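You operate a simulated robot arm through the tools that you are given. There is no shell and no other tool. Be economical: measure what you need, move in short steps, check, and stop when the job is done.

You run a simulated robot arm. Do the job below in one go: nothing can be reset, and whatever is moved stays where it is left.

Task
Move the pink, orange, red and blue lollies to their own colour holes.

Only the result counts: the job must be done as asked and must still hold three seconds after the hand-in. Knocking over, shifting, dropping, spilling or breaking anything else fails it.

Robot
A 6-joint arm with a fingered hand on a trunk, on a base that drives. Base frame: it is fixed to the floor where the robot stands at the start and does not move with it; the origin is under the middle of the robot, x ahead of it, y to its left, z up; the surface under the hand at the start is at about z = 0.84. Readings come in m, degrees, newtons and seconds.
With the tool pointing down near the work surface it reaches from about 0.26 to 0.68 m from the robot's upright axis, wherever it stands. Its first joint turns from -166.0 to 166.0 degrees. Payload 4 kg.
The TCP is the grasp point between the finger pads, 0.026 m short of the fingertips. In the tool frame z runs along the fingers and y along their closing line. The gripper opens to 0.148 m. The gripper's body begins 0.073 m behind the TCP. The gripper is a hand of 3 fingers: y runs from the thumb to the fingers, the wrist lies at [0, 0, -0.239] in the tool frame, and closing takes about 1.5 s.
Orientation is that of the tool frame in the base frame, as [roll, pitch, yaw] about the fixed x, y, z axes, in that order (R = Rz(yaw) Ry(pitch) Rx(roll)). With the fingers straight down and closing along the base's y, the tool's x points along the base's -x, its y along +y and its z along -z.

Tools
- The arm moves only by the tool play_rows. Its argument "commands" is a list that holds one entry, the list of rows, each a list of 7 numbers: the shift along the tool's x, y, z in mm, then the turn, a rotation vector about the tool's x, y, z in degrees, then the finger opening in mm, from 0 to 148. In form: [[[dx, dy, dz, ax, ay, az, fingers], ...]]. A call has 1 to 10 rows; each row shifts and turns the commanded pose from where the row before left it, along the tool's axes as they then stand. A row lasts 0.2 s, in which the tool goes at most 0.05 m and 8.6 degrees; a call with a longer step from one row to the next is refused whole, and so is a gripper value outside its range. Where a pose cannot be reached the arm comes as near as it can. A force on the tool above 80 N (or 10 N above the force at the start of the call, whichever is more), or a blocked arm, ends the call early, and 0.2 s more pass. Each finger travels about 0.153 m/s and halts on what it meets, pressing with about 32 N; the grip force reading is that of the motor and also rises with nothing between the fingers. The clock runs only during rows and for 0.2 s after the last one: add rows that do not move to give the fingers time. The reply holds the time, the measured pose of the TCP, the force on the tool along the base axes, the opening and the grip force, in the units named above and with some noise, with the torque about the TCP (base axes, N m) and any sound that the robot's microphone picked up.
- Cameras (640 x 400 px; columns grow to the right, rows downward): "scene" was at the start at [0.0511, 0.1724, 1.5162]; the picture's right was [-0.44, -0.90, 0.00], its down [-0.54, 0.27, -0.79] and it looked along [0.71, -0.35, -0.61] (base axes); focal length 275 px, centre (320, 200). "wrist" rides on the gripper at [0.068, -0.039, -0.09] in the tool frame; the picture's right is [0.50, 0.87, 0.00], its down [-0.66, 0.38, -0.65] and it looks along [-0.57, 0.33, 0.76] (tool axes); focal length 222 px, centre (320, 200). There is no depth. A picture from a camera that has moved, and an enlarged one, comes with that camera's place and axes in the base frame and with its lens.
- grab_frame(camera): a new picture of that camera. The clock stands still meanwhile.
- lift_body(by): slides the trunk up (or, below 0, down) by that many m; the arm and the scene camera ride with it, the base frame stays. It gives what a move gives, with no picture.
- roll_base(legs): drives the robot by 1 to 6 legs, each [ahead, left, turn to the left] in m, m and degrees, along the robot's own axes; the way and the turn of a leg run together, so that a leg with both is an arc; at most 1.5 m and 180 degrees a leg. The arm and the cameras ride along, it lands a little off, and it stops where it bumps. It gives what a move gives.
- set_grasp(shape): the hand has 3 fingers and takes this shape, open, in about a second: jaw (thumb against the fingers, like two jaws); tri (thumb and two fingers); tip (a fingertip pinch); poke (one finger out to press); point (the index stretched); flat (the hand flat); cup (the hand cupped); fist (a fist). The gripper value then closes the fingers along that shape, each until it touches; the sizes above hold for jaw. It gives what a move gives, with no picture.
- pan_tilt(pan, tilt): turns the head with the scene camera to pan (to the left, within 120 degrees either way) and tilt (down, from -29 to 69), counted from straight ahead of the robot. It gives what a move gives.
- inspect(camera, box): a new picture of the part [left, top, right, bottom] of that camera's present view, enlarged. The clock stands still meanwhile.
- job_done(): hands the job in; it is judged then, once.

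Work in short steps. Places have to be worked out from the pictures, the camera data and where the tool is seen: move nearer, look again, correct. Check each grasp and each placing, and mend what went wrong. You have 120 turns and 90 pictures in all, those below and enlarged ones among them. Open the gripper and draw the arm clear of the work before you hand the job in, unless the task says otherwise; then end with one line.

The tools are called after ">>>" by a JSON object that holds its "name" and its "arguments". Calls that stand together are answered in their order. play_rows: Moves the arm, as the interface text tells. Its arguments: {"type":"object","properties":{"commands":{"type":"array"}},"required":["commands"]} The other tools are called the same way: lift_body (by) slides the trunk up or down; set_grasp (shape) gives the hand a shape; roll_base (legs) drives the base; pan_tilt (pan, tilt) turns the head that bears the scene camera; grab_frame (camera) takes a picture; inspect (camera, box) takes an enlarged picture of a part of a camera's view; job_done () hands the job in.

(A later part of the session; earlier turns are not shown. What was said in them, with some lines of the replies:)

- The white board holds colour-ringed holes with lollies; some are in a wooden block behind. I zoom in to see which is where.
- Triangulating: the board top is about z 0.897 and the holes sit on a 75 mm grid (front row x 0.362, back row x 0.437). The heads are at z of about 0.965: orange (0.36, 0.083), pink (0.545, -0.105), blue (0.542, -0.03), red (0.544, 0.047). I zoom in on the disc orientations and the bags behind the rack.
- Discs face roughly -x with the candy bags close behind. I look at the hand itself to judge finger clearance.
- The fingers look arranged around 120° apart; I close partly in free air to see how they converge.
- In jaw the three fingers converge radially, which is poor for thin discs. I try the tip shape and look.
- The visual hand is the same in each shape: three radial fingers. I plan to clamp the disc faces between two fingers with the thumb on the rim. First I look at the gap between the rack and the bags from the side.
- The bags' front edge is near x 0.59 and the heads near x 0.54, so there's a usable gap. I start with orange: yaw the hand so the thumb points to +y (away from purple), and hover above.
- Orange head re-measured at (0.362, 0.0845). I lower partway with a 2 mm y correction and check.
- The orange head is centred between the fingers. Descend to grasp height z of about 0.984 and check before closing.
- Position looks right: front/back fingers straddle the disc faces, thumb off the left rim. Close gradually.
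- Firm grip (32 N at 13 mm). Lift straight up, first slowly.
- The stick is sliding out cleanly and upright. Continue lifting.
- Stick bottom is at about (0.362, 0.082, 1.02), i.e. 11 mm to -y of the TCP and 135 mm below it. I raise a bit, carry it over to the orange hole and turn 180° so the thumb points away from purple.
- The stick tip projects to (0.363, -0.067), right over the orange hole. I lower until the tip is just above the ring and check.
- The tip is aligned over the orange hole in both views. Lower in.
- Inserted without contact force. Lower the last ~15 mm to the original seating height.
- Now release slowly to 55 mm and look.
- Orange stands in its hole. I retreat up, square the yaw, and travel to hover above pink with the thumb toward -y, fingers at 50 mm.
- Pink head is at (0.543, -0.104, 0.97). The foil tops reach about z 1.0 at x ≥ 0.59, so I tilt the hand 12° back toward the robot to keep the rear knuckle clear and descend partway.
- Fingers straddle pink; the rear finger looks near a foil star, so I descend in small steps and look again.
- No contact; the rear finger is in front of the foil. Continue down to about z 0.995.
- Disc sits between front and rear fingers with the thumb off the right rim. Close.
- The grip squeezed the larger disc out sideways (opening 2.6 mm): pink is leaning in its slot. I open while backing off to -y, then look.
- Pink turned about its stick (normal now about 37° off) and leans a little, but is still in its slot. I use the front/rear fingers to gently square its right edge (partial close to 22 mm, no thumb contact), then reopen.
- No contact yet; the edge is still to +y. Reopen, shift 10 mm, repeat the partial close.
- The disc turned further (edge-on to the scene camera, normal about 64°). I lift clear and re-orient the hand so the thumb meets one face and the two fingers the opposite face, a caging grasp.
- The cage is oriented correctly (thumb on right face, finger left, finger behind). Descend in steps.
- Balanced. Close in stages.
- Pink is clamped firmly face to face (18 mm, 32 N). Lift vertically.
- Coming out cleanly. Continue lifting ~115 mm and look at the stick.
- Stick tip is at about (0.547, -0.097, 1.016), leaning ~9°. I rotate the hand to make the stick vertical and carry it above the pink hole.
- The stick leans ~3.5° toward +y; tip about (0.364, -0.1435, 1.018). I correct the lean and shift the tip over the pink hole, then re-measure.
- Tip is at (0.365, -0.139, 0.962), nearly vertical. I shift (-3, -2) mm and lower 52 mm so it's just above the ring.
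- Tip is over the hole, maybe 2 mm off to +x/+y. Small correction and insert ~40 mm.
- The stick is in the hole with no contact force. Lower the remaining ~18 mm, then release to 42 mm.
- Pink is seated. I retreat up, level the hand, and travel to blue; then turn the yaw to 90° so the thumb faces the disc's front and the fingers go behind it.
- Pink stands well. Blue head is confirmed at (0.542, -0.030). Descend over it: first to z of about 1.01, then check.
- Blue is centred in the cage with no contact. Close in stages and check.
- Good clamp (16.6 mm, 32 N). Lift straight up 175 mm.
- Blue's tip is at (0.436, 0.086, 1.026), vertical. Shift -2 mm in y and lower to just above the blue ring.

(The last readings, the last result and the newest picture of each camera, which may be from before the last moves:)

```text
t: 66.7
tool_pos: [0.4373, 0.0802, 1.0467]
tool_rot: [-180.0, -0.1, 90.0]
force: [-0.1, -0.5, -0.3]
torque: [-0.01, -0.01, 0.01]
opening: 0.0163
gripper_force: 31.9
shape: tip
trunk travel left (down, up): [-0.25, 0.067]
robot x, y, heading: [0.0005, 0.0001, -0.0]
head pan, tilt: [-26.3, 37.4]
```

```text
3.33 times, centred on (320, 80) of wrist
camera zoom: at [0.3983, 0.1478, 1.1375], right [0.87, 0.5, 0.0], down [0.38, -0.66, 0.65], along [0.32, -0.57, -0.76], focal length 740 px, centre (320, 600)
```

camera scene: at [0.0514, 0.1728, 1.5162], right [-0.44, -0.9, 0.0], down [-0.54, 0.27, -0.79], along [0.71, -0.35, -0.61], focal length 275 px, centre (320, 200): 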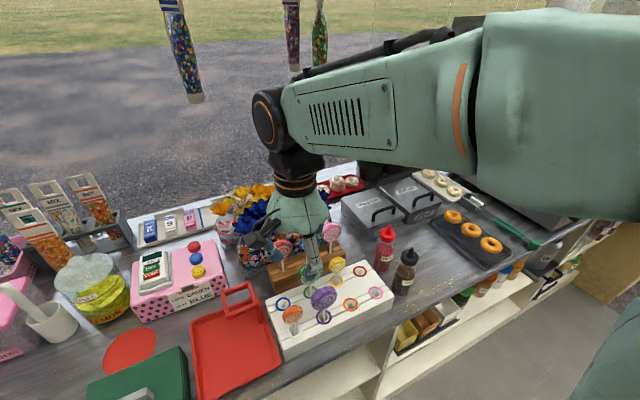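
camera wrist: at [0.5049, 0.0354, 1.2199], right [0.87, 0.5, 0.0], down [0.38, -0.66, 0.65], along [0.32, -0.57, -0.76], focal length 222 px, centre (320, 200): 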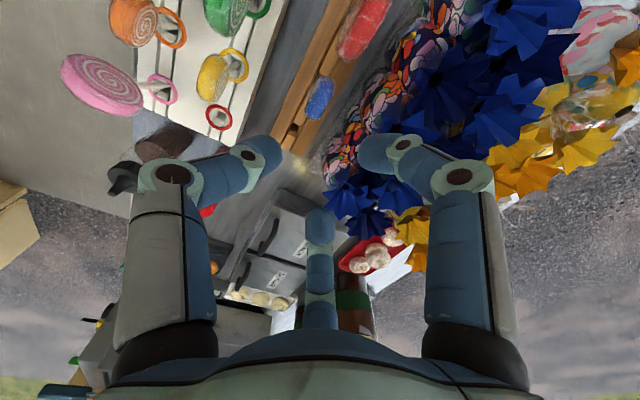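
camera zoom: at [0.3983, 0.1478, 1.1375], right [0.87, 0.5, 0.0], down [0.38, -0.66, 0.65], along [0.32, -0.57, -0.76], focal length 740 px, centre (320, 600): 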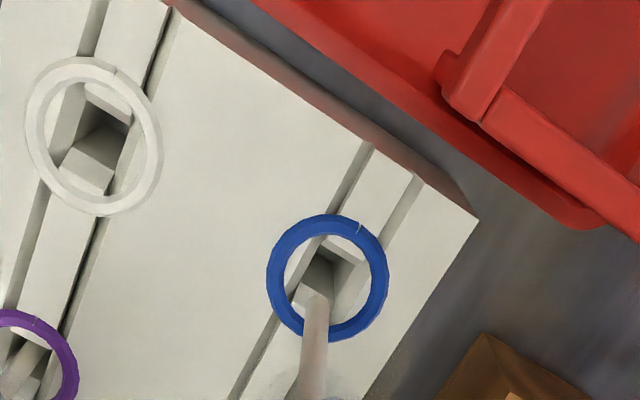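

Tip nearly centred; apply a +2 mm y, +1 mm x correction and insert 40 mm watching force.

>>> {"name": "play_rows", "arguments": {"commands": [[[2, 1, 0, 0, 0, 0, 8], [0, 0, 10, 0, 0, 0, 8], [0, 0, 10, 0, 0, 0, 8], [0, 0, 10, 0, 0, 0, 8], [0, 0, 10, 0, 0, 0, 8], [0, 0, 10, 0, 0, 0, 8], [0, 0, 0, 0, 0, 0, 8]]]}}

>>> {"name": "inspect", "arguments": {"camera": "scene", "box": [230, 220, 330, 310]}}

```text
t: 68.3
tool_pos: [0.4374, 0.0858, 0.9957]
tool_rot: [-180.0, -0.1, 90.0]
force: [-0.6, 0.4, -0.5]
torque: [-0.02, 0.01, 0.01]
opening: 0.0163
gripper_force: 31.4
shape: tip
trunk travel left (down, up): [-0.25, 0.067]
robot x, y, heading: [0.0009, -0.0025, -0.2]
head pan, tilt: [-26.3, 37.4]
```

```text
4.44 times, centred on (280, 265) of scene
camera zoom: at [0.0511, 0.1724, 1.5162], right [-0.44, -0.9, 0.0], down [-0.54, 0.27, -0.79], along [0.71, -0.35, -0.61], focal length 1222 px, centre (498, -89)
```

zoom: 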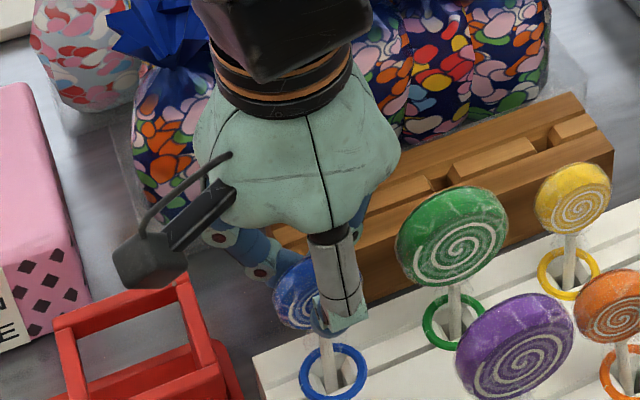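

Inserted freely. Lower the last 12 mm and release.

>>> {"name": "play_rows", "arguments": {"commands": [[[0, 0, 6, 0, 0, 0, 8], [0, 0, 5, 0, 0, 0, 8], [0, 0, 0, 0, 0, 0, 8], [0, 0, 0, 0, 0, 0, 22], [0, 0, 0, 0, 0, 0, 30], [0, 0, 0, 0, 0, 0, 40], [0, 0, 0, 0, 0, 0, 50], [0, 0, 0, 0, 0, 0, 50]]]}}

>>> {"name": "play_rows", "arguments": {"commands": [[[0, 0, -20, 0, 0, 0, 50], [0, 0, -30, 0, 0, 0, 50], [0, 0, -40, 0, 0, 0, 50], [0, 0, -40, 0, 0, 0, 50], [0, 0, -15, 0, 0, 0, 50], [-12.3, 37, 0, 0, 0, 0, 50], [-12.3, 37, 0, 0, 0, 0, 50], [-12.3, 37, 0, 0, 0, 0, 50], [0, 0, 0, 0, 0, 0, 50]]]}}

>>> {"name": "grab_frame", "arguments": {"camera": "wrist"}}

>>> {"name": "inspect", "arguments": {"camera": "scene", "box": [220, 190, 380, 330]}}

```text
t: 70.1
tool_pos: [0.4379, 0.0854, 0.9843]
tool_rot: [-179.9, 0.0, 90.0]
force: [1.5, 0.0, -0.1]
torque: [0.0, -0.02, 0.0]
opening: 0.0495
gripper_force: 0.1
shape: tip
trunk travel left (down, up): [-0.25, 0.067]
robot x, y, heading: [0.0034, 0.002, 0.0]
head pan, tilt: [-26.3, 37.4]
```

```text
t: 72.1
tool_pos: [0.5511, 0.0476, 1.1318]
tool_rot: [-180.0, -0.2, 89.9]
force: [-0.1, 0.5, 0.5]
torque: [-0.01, -0.02, 0.03]
opening: 0.0496
gripper_force: 0.1
shape: tip
trunk travel left (down, up): [-0.25, 0.067]
robot x, y, heading: [0.0009, 0.0012, -0.2]
head pan, tilt: [-26.3, 37.4]
```

```text
14 pictures are left
camera wrist: at [0.5111, 0.1147, 1.2232], right [0.87, 0.5, 0.0], down [0.38, -0.66, 0.65], along [0.33, -0.57, -0.76], focal length 222 px, centre (320, 200)
```

wrist: 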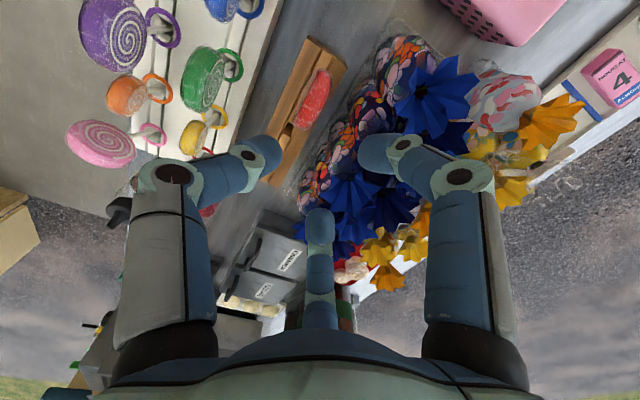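

```text
2.86 times, centred on (300, 260) of scene
camera zoom: at [0.0501, 0.1725, 1.5162], right [-0.44, -0.9, 0.0], down [-0.54, 0.27, -0.8], along [0.71, -0.35, -0.61], focal length 786 px, centre (377, 29)
```

zoom: 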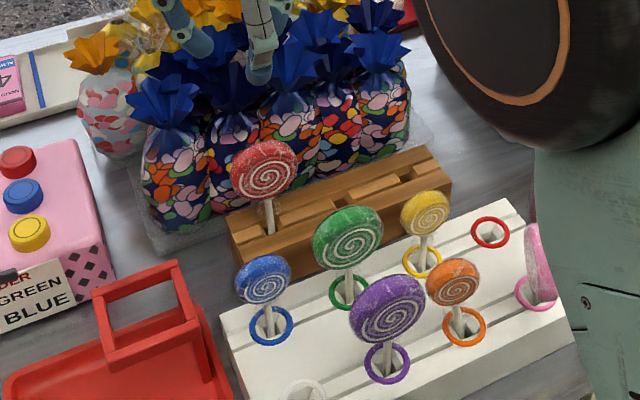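

Blue is seated. Red head measures (0.543, 0.0465). Align and descend over it.

>>> {"name": "play_rows", "arguments": {"commands": [[[-1, -4, 25, 0, 0, 0, 50], [0, 0, 30, 0, 0, 0, 50], [0, 0, 30, 0, 0, 0, 50], [0, 0, 20, 0, 0, 0, 50], [0, 0, 15, 0, 0, 0, 50], [0, 0, 12, 0, 0, 0, 50], [0, 0, 8, 0, 0, 0, 50], [0, 0, 0, 0, 0, 0, 50]]]}}

>>> {"name": "inspect", "arguments": {"camera": "wrist", "box": [220, 60, 440, 240]}}

```text
t: 73.9
tool_pos: [0.5449, 0.0461, 0.9887]
tool_rot: [-179.9, -0.2, 90.0]
force: [0.4, 0.3, -0.2]
torque: [-0.01, 0.01, -0.01]
opening: 0.0498
gripper_force: 0.0
shape: tip
trunk travel left (down, up): [-0.25, 0.067]
robot x, y, heading: [-0.001, 0.0045, 0.0]
head pan, tilt: [-26.3, 37.4]
```

```text
2.22 times, centred on (330, 150) of wrist
camera zoom: at [0.5059, 0.1137, 1.0802], right [0.87, 0.5, 0.0], down [0.38, -0.66, 0.65], along [0.32, -0.57, -0.76], focal length 494 px, centre (298, 311)
```

zoom: 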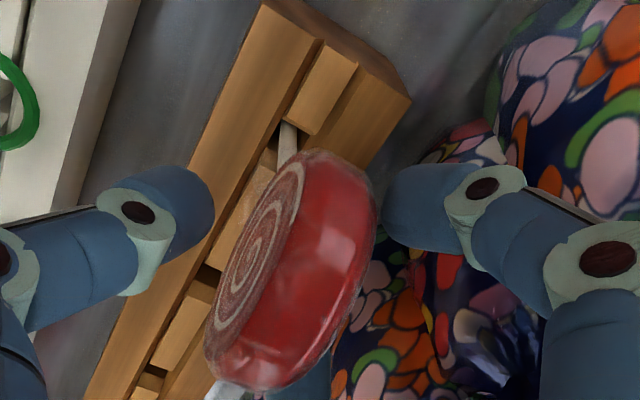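

Red is in the cage, no contact. Close in stages, then lift if the clamp reads firm.

>>> {"name": "play_rows", "arguments": {"commands": [[[0, 1.5, 0, 0, 0, 0, 44], [0, 0, 0, 0, 0, 0, 36], [0, 0, 0, 0, 0, 0, 29], [0, 0, 0, 0, 0, 0, 22], [0, 0, 0, 0, 0, 0, 16], [0, 0, 0, 0, 0, 0, 10], [0, 0, 0, 0, 0, 0, 10]]]}}

>>> {"name": "inspect", "arguments": {"camera": "wrist", "box": [220, 60, 440, 240]}}

```text
t: 75.5
tool_pos: [0.5461, 0.0464, 0.9891]
tool_rot: [-179.8, -0.1, 90.0]
force: [-0.4, 0.0, -0.3]
torque: [-0.03, 0.03, 0.01]
opening: 0.0162
gripper_force: 31.9
shape: tip
trunk travel left (down, up): [-0.25, 0.067]
robot x, y, heading: [-0.0031, -0.001, 0.0]
head pan, tilt: [-26.3, 37.4]
```

```text
2.22 times, centred on (330, 150) of wrist
camera zoom: at [0.5076, 0.1138, 1.0806], right [0.87, 0.5, 0.0], down [0.38, -0.66, 0.65], along [0.32, -0.57, -0.76], focal length 494 px, centre (298, 311)
```

zoom: 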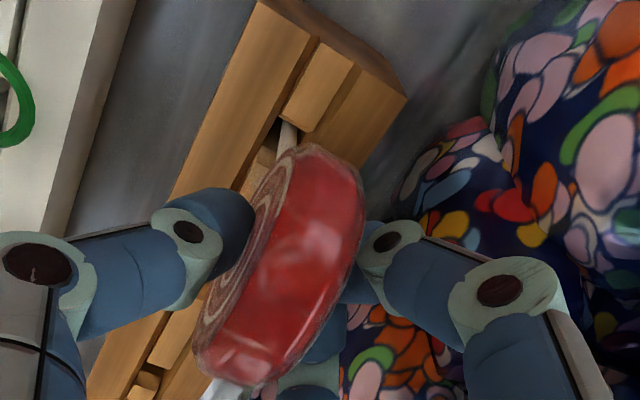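

Red is clamped firmly. Lift, carry over toward the red hole.

>>> {"name": "play_rows", "arguments": {"commands": [[[0, 0, -5, 0, 0, 0, 8], [0, 0, -10, 0, 0, 0, 8], [0, 0, -20, 0, 0, 0, 8], [0, 0, -30, 0, 0, 0, 8], [0, 0, -30, 0, 0, 0, 8], [0, 0, -30, 0, 0, 0, 8], [0, 0, -30, 0, 0, 0, 8], [0, 0, -30, 0, 0, 0, 8], [0, 0, 0, 0, 0, 0, 8]]]}}

>>> {"name": "play_rows", "arguments": {"commands": [[[-31.2, -18.2, 0, 0, 0, 0, 8], [-31.2, -18.2, 0, 0, 0, 0, 8], [-31.2, -18.2, 0, 0, 0, 0, 8], [-31.2, -18.2, 0, 0, 0, 0, 8], [-31.2, -18.2, 0, 0, 0, 0, 8], [-31.2, -18.2, 0, 0, 0, 0, 8], [0, 0, 0, 0, 0, -8.58, 8], [0, 0, 0, 0, 0, -8.58, 8], [0, 0, 0, 0, 0, -8.58, 8], [0, 0, 0, 0, 0, -8.58, 8]]]}}

>>> {"name": "play_rows", "arguments": {"commands": [[[0, 0, 0, 0, 0, -8.58, 8], [0, 0, 0, 0, 0, -8.58, 8], [0, 0, 0, 0, 0, -8.58, 8], [0, 0, 0, 0, 0, -8.58, 8], [0, 0, 0, 0, 0, -8.58, 8], [0, 0, 0, 0, 0, -8.58, 8], [0, 0, 0, 0, 0, -8.58, 8], [0, 0, 0, 0, 0, -8.58, 8], [0, 0, 0, 0, 0, -8.58, 8], [0, 0, 0, 0, 0, -8.58, 8]]]}}

>>> {"name": "play_rows", "arguments": {"commands": [[[0, 0, 0, 0, 0, -8.58, 8], [0, 0, 0, 0, 0, -8.58, 8], [0, 0, 0, 0, 0, -8.58, 8], [0, 0, 0, 0, 0, -8.58, 8], [0, 0, 0, 0, 0, -8.58, 8], [0, 0, 0, 0, 0, -8.58, 8], [0, 0, 0, 0, 0, -8.4, 8], [0, 0, 0, 0, 0, 0, 8]]]}}

>>> {"name": "inspect", "arguments": {"camera": "scene", "box": [270, 170, 430, 310]}}

>>> {"name": "inspect", "arguments": {"camera": "wrist", "box": [220, 20, 440, 200]}}

```text
t: 77.5
tool_pos: [0.5454, 0.0443, 1.1745]
tool_rot: [-179.8, -0.2, 90.0]
force: [-0.3, 0.3, -0.7]
torque: [-0.01, 0.04, 0.01]
opening: 0.0162
gripper_force: 32.0
shape: tip
trunk travel left (down, up): [-0.25, 0.067]
robot x, y, heading: [-0.0014, -0.0006, -0.1]
head pan, tilt: [-26.3, 37.4]
```

```text
t: 79.7
tool_pos: [0.4382, -0.1408, 1.1747]
tool_rot: [-179.8, -0.1, 124.4]
force: [0.0, -0.7, -0.9]
torque: [-0.01, 0.02, -0.03]
opening: 0.0162
gripper_force: 32.1
shape: tip
trunk travel left (down, up): [-0.25, 0.067]
robot x, y, heading: [0.0042, 0.0007, -0.2]
head pan, tilt: [-26.3, 37.4]
```

```text
t: 81.9
tool_pos: [0.4379, -0.1407, 1.175]
tool_rot: [179.9, -0.1, -149.8]
force: [0.1, 0.1, 0.1]
torque: [0.0, -0.02, 0.01]
opening: 0.0164
gripper_force: 32.1
shape: tip
trunk travel left (down, up): [-0.25, 0.067]
robot x, y, heading: [-0.001, 0.0011, -0.1]
head pan, tilt: [-26.3, 37.4]
```

```text
t: 83.7
tool_pos: [0.4497, 0.0341, 1.1644]
tool_rot: [-179.8, -1.3, -91.7]
force: [-0.4, 0.1, -0.9]
torque: [0.01, 0.03, 0.02]
opening: 0.0158
gripper_force: 32.3
shape: tip
out of reach, approached as far as the arm can: row 4, 5, 6, 7
trunk travel left (down, up): [-0.25, 0.067]
robot x, y, heading: [-0.0016, 0.0016, 0.2]
head pan, tilt: [-26.3, 37.4]
```

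```text
2.86 times, centred on (350, 240) of scene
camera zoom: at [0.0513, 0.1718, 1.5163], right [-0.44, -0.9, 0.0], down [-0.54, 0.27, -0.79], along [0.71, -0.35, -0.61], focal length 786 px, centre (234, 86)
```

zoom: 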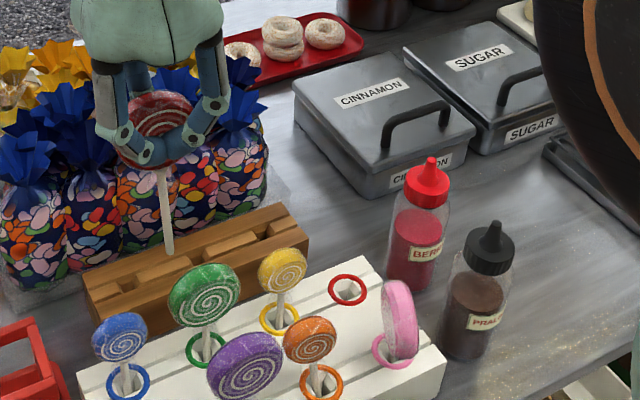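

```text
2.22 times, centred on (330, 110) of wrist
camera zoom: at [0.4866, -0.0327, 1.2577], right [-0.88, -0.47, 0.01], down [-0.36, 0.68, 0.64], along [-0.31, 0.56, -0.77], focal length 494 px, centre (298, 400)
```

zoom: 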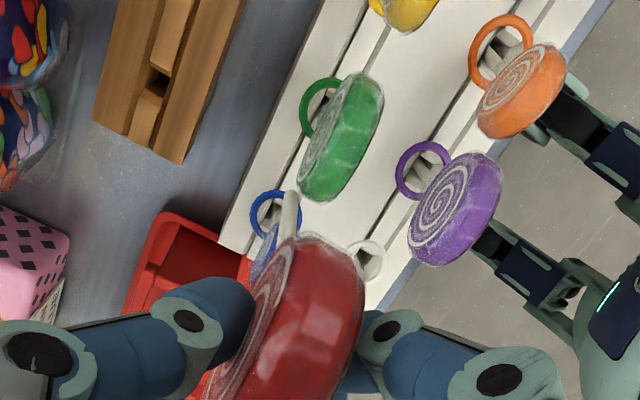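

The turn hit a wrist limit and the arm sidestepped (nothing touched, the tip stays above the heads). I step back carefully the other way to see where the commanded pose stands.

>>> {"name": "play_rows", "arguments": {"commands": [[[0, 0, 0, 0, 0, 8.5, 8]]]}}

```text
t: 84.1
tool_pos: [0.4488, 0.0331, 1.1641]
tool_rot: [179.8, 0.1, -98.5]
force: [0.7, -0.3, -0.1]
torque: [-0.01, -0.03, 0.0]
opening: 0.016
gripper_force: 32.4
shape: tip
trunk travel left (down, up): [-0.25, 0.067]
robot x, y, heading: [-0.0009, 0.0004, -0.0]
head pan, tilt: [-26.3, 37.4]
```

Commands continue from the actual pose. Raise 20 mm and rotate back the way I came to yaw ≈ 67°.

>>> {"name": "play_rows", "arguments": {"commands": [[[0, 0, -20, 0, 0, 0, 8], [0, 0, 0, 0, 0, 8.5, 8], [0, 0, 0, 0, 0, 8.5, 8], [0, 0, 0, 0, 0, 8.5, 8], [0, 0, 0, 0, 0, 8.5, 8], [0, 0, 0, 0, 0, 8.5, 8], [0, 0, 0, 0, 0, 8.5, 8], [0, 0, 0, 0, 0, 8.5, 8], [0, 0, 0, 0, 0, 8.5, 8], [0, 0, 0, 0, 0, 8.5, 8]]]}}

>>> {"name": "play_rows", "arguments": {"commands": [[[0, 0, 0, 0, 0, 8.5, 8], [0, 0, 0, 0, 0, 8.5, 8], [0, 0, 0, 0, 0, 8.5, 8], [0, 0, 0, 0, 0, 8.5, 8], [0, 0, 0, 0, 0, 8.5, 8], [0, 0, 0, 0, 0, 8.5, 8], [0, 0, 0, 0, 0, 8.5, 8], [0, 0, 0, 0, 0, 8.5, 8], [0, 0, 0, 0, 0, 8.5, 8], [0, 0, 0, 0, 0, 8.5, 8]]]}}

>>> {"name": "play_rows", "arguments": {"commands": [[[0, 0, 0, 0, 0, 8.5, 8], [0, 0, 0, 0, 0, 8.5, 8], [0, 0, 0, 0, 0, 8.5, 8], [0, 0, 0, 0, 0, 7.5, 8], [0, 0, 0, 0, 0, 0, 8]]]}}

```text
t: 86.3
tool_pos: [0.4494, 0.0322, 1.1837]
tool_rot: [179.9, -0.1, -175.2]
force: [0.2, 0.1, -0.9]
torque: [0.02, 0.02, 0.01]
opening: 0.0163
gripper_force: 32.1
shape: tip
trunk travel left (down, up): [-0.25, 0.067]
robot x, y, heading: [-0.0001, 0.0014, 0.2]
head pan, tilt: [-26.3, 37.4]
```

```text
t: 88.5
tool_pos: [0.4486, 0.0344, 1.1856]
tool_rot: [-180.0, -0.1, 99.8]
force: [0.0, 0.4, -0.8]
torque: [-0.02, 0.02, -0.01]
opening: 0.0161
gripper_force: 32.2
shape: tip
trunk travel left (down, up): [-0.25, 0.067]
robot x, y, heading: [-0.0002, -0.0017, 0.2]
head pan, tilt: [-26.3, 37.4]
```

```text
t: 89.7
tool_pos: [0.4498, 0.0344, 1.1847]
tool_rot: [-179.8, 0.0, 66.9]
force: [0.3, 0.7, -0.7]
torque: [0.0, 0.03, 0.0]
opening: 0.0161
gripper_force: 32.5
shape: tip
trunk travel left (down, up): [-0.25, 0.067]
robot x, y, heading: [-0.0006, -0.0025, 0.2]
head pan, tilt: [-26.3, 37.4]
```

Orientation is right. Travel over to the red hole and lower a bit, then measure the stick tip.

>>> {"name": "play_rows", "arguments": {"commands": [[[-32.9, 11.5, 0, 0, 0, 0, 8], [-32.9, 11.5, 0, 0, 0, 0, 8], [-32.9, 11.5, 0, 0, 0, 0, 8], [-32.9, 11.5, 0, 0, 0, 0, 8], [-32.9, 11.5, 0, 0, 0, 0, 8], [0, 0, 25, 0, 0, 0, 8], [0, 0, 25, 0, 0, 0, 8], [0, 0, 20, 0, 0, 0, 8], [0, 0, 0, 0, 0, 0, 8]]]}}

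>>> {"name": "inspect", "arguments": {"camera": "scene", "box": [300, 190, 430, 300]}}

>>> {"name": "inspect", "arguments": {"camera": "wrist", "box": [230, 20, 410, 160]}}

```text
t: 91.7
tool_pos: [0.4371, -0.1397, 1.1152]
tool_rot: [-179.8, 0.1, 66.9]
force: [1.0, 0.0, -0.3]
torque: [0.0, 0.0, 0.0]
opening: 0.0162
gripper_force: 31.8
shape: tip
trunk travel left (down, up): [-0.25, 0.067]
robot x, y, heading: [-0.0013, 0.0034, 0.3]
head pan, tilt: [-26.3, 37.4]
```

```text
3.64 times, centred on (365, 245) of scene
camera zoom: at [0.0511, 0.1724, 1.5162], right [-0.44, -0.9, 0.0], down [-0.54, 0.27, -0.79], along [0.71, -0.35, -0.61], focal length 1000 px, centre (156, 36)
```

zoom: 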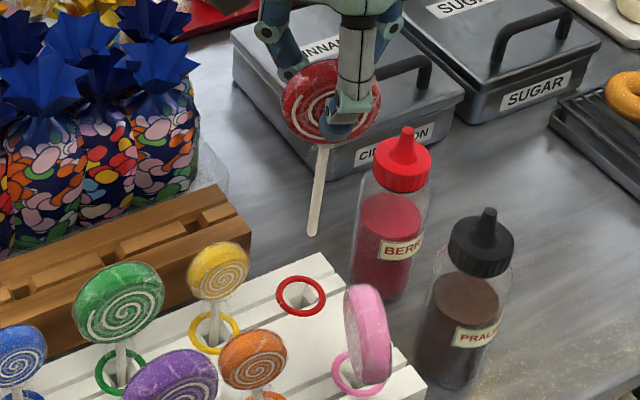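

```text
2.86 times, centred on (320, 90) of wrist
camera zoom: at [0.4271, -0.0631, 1.2056], right [0.99, 0.12, 0.0], down [0.09, -0.75, 0.65], along [0.08, -0.65, -0.76], focal length 635 px, centre (320, 514)
```

zoom: 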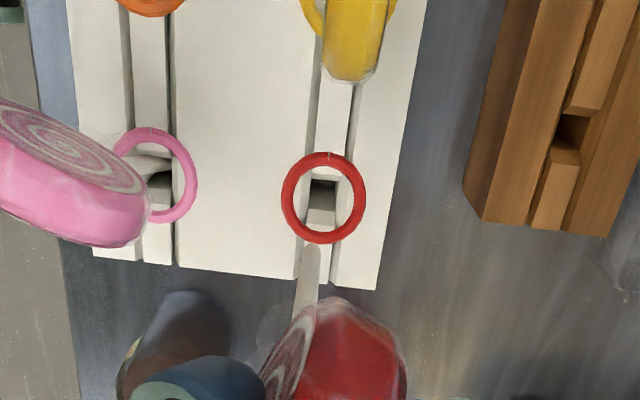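

Tip is at (0.432, -0.139, 0.973). Shift +5/-2 mm and lower 60 mm to just above the ring.

>>> {"name": "play_rows", "arguments": {"commands": [[[0, 5.4, 10, 0, 0, 0, 8], [0, 0, 25, 0, 0, 0, 8], [0, 0, 25, 0, 0, 0, 8], [0, 0, 0, 0, 0, 0, 8]]]}}

>>> {"name": "inspect", "arguments": {"camera": "wrist", "box": [240, 20, 400, 140]}}

>>> {"name": "inspect", "arguments": {"camera": "scene", "box": [330, 210, 430, 290]}}

```text
t: 92.7
tool_pos: [0.4412, -0.1413, 1.055]
tool_rot: [-179.9, -0.1, 67.0]
force: [0.1, 0.2, 0.0]
torque: [0.01, -0.02, -0.01]
opening: 0.0161
gripper_force: 32.0
shape: tip
trunk travel left (down, up): [-0.25, 0.067]
robot x, y, heading: [-0.0029, -0.0007, 0.2]
head pan, tilt: [-26.3, 37.4]
```

```text
3.33 times, centred on (320, 80) of wrist
camera zoom: at [0.4323, -0.064, 1.1461], right [0.99, 0.12, 0.0], down [0.09, -0.75, 0.65], along [0.08, -0.65, -0.76], focal length 740 px, centre (320, 600)
```

zoom: 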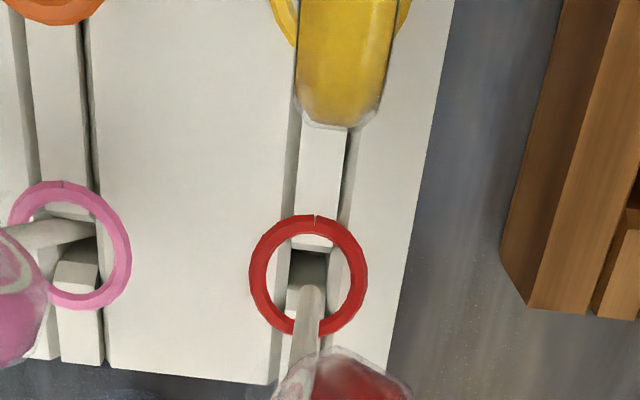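

```text
5.00 times, centred on (380, 250) of scene
camera zoom: at [0.051, 0.1725, 1.5162], right [-0.44, -0.9, 0.0], down [-0.54, 0.27, -0.79], along [0.71, -0.35, -0.61], focal length 1375 px, centre (20, -50)
```

zoom: 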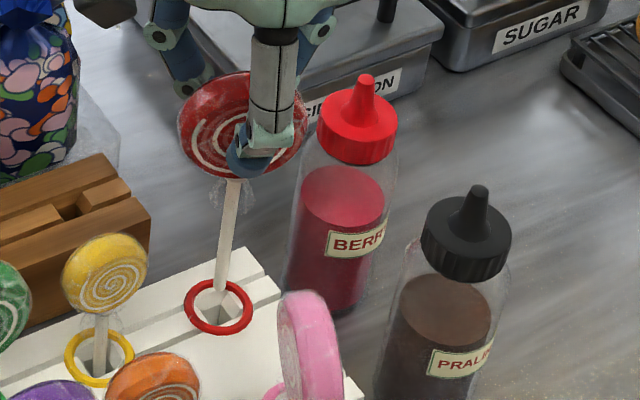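

Aligned in both views. Insert 45 mm watching force.

>>> {"name": "play_rows", "arguments": {"commands": [[[1, -0.4, 5, 0, 0, 0, 8], [0, 0, 10, 0, 0, 0, 8], [0, 0, 10, 0, 0, 0, 8], [0, 0, 10, 0, 0, 0, 8], [0, 0, 10, 0, 0, 0, 8], [0, 0, 0, 0, 0, 0, 8]]]}}

>>> {"name": "inspect", "arguments": {"camera": "scene", "box": [330, 210, 430, 290]}}

```text
t: 94.1
tool_pos: [0.443, -0.1417, 1.009]
tool_rot: [-179.9, 0.0, 67.0]
force: [0.2, -0.2, -0.7]
torque: [-0.01, -0.01, -0.01]
opening: 0.016
gripper_force: 31.9
shape: tip
trunk travel left (down, up): [-0.25, 0.067]
robot x, y, heading: [0.0029, 0.0016, 0.0]
head pan, tilt: [-26.3, 37.4]
```

```text
5.00 times, centred on (380, 250) of scene
camera zoom: at [0.0511, 0.1724, 1.5162], right [-0.44, -0.9, 0.0], down [-0.54, 0.27, -0.79], along [0.71, -0.35, -0.61], focal length 1375 px, centre (20, -50)
```

zoom: 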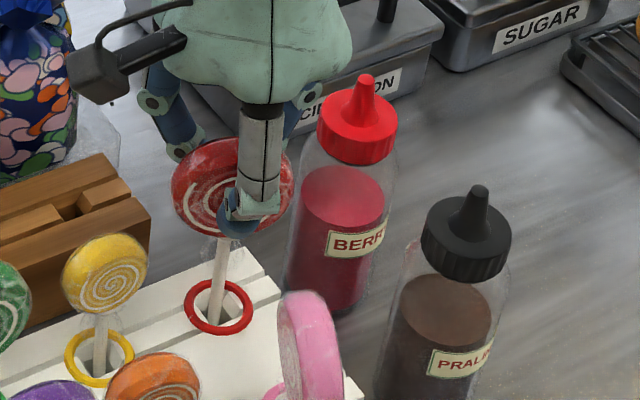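

In the hole and clear of the bottle. Lower the last 15 mm, open modestly to 32 mm.

>>> {"name": "play_rows", "arguments": {"commands": [[[0, 0, 7, 0, 0, 0, 8], [0, 0, 5, 0, 0, 0, 8], [0, 0, 3, 0, 0, 0, 8], [0, 0, 0, 0, 0, 0, 8], [0, 0, 0, 0, 0, 0, 20], [0, 0, 0, 0, 0, 0, 26], [0, 0, 0, 0, 0, 0, 32], [0, 0, 0, 0, 0, 0, 32]]]}}

>>> {"name": "inspect", "arguments": {"camera": "scene", "box": [330, 210, 430, 290]}}

```text
t: 95.9
tool_pos: [0.4416, -0.141, 0.9948]
tool_rot: [-179.7, 0.0, 67.0]
force: [-0.6, 0.3, -0.8]
torque: [0.01, 0.0, 0.02]
opening: 0.0317
gripper_force: 0.1
shape: tip
trunk travel left (down, up): [-0.25, 0.067]
robot x, y, heading: [0.0007, -0.0009, -0.1]
head pan, tilt: [-26.3, 37.4]
```

```text
5.00 times, centred on (380, 250) of scene
camera zoom: at [0.0511, 0.1724, 1.5162], right [-0.44, -0.9, 0.0], down [-0.54, 0.27, -0.79], along [0.71, -0.35, -0.61], focal length 1375 px, centre (20, -50)
```

zoom: 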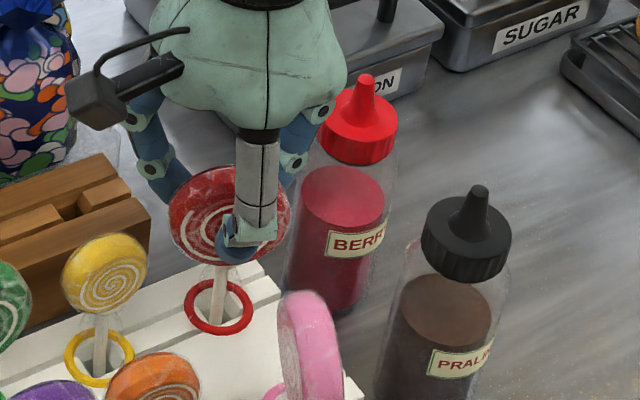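

Released (grip 0 N). Lift straight up, slowly at first, then check everything.

>>> {"name": "play_rows", "arguments": {"commands": [[[0, 0, -6, 0, 0, 0, 35], [0, 0, -12, 0, 0, 0, 38], [0, 0, -20, 0, 0, 0, 40], [0, 0, -30, 0, 0, 0, 50], [0, 0, -35, 0, 0, 0, 60], [0, 0, -40, 0, 0, 0, 60], [0, 0, -40, 0, 0, 0, 60], [0, 0, -40, 0, 0, 0, 60], [0, 0, 0, 0, 0, 0, 60]]]}}

>>> {"name": "grab_frame", "arguments": {"camera": "scene"}}

>>> {"name": "inspect", "arguments": {"camera": "scene", "box": [240, 190, 420, 330]}}

```text
t: 97.9
tool_pos: [0.4429, -0.1422, 1.2173]
tool_rot: [-179.8, 0.0, 67.0]
force: [0.1, 0.3, -0.4]
torque: [0.0, -0.02, 0.0]
opening: 0.0596
gripper_force: 0.0
shape: tip
trunk travel left (down, up): [-0.25, 0.067]
robot x, y, heading: [0.0023, 0.0028, 0.1]
head pan, tilt: [-26.3, 37.4]
```

```text
2 pictures are left
camera scene: at [0.0512, 0.1724, 1.5162], right [-0.44, -0.9, 0.0], down [-0.54, 0.27, -0.79], along [0.71, -0.35, -0.61], focal length 275 px, centre (320, 200)
```

scene: 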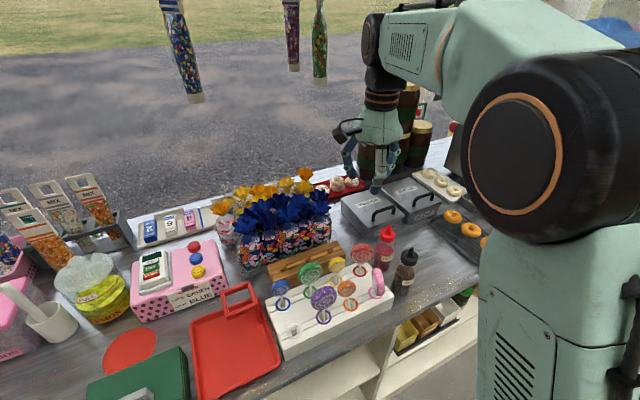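

```text
2.86 times, centred on (330, 260) of scene
camera zoom: at [0.0512, 0.1724, 1.5162], right [-0.44, -0.9, 0.0], down [-0.54, 0.27, -0.79], along [0.71, -0.35, -0.61], focal length 786 px, centre (291, 29)
```

zoom: 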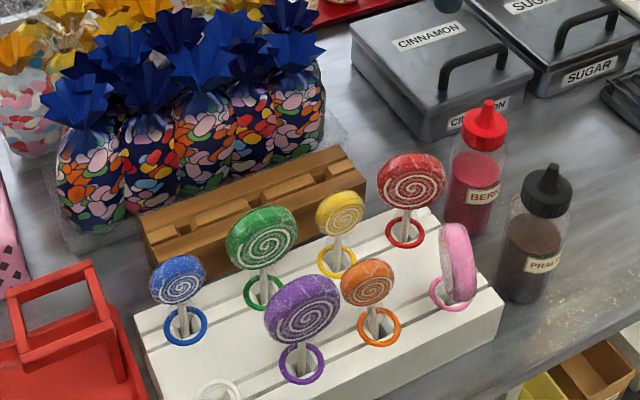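

All four lollies stand in their own colour holes, everything else is in place, and the arm is clear with the hand open. I hand in.

>>> {"name": "job_done", "arguments": {}}

```text
The job is handed in.
```

The pink, orange, red and blue lollies each stand in the hole of their own colour, and the last picture shows nothing else knocked over or shifted. The pink lolly turned and leaned in the rack when my first grip slipped, but it was regripped and placed upright.
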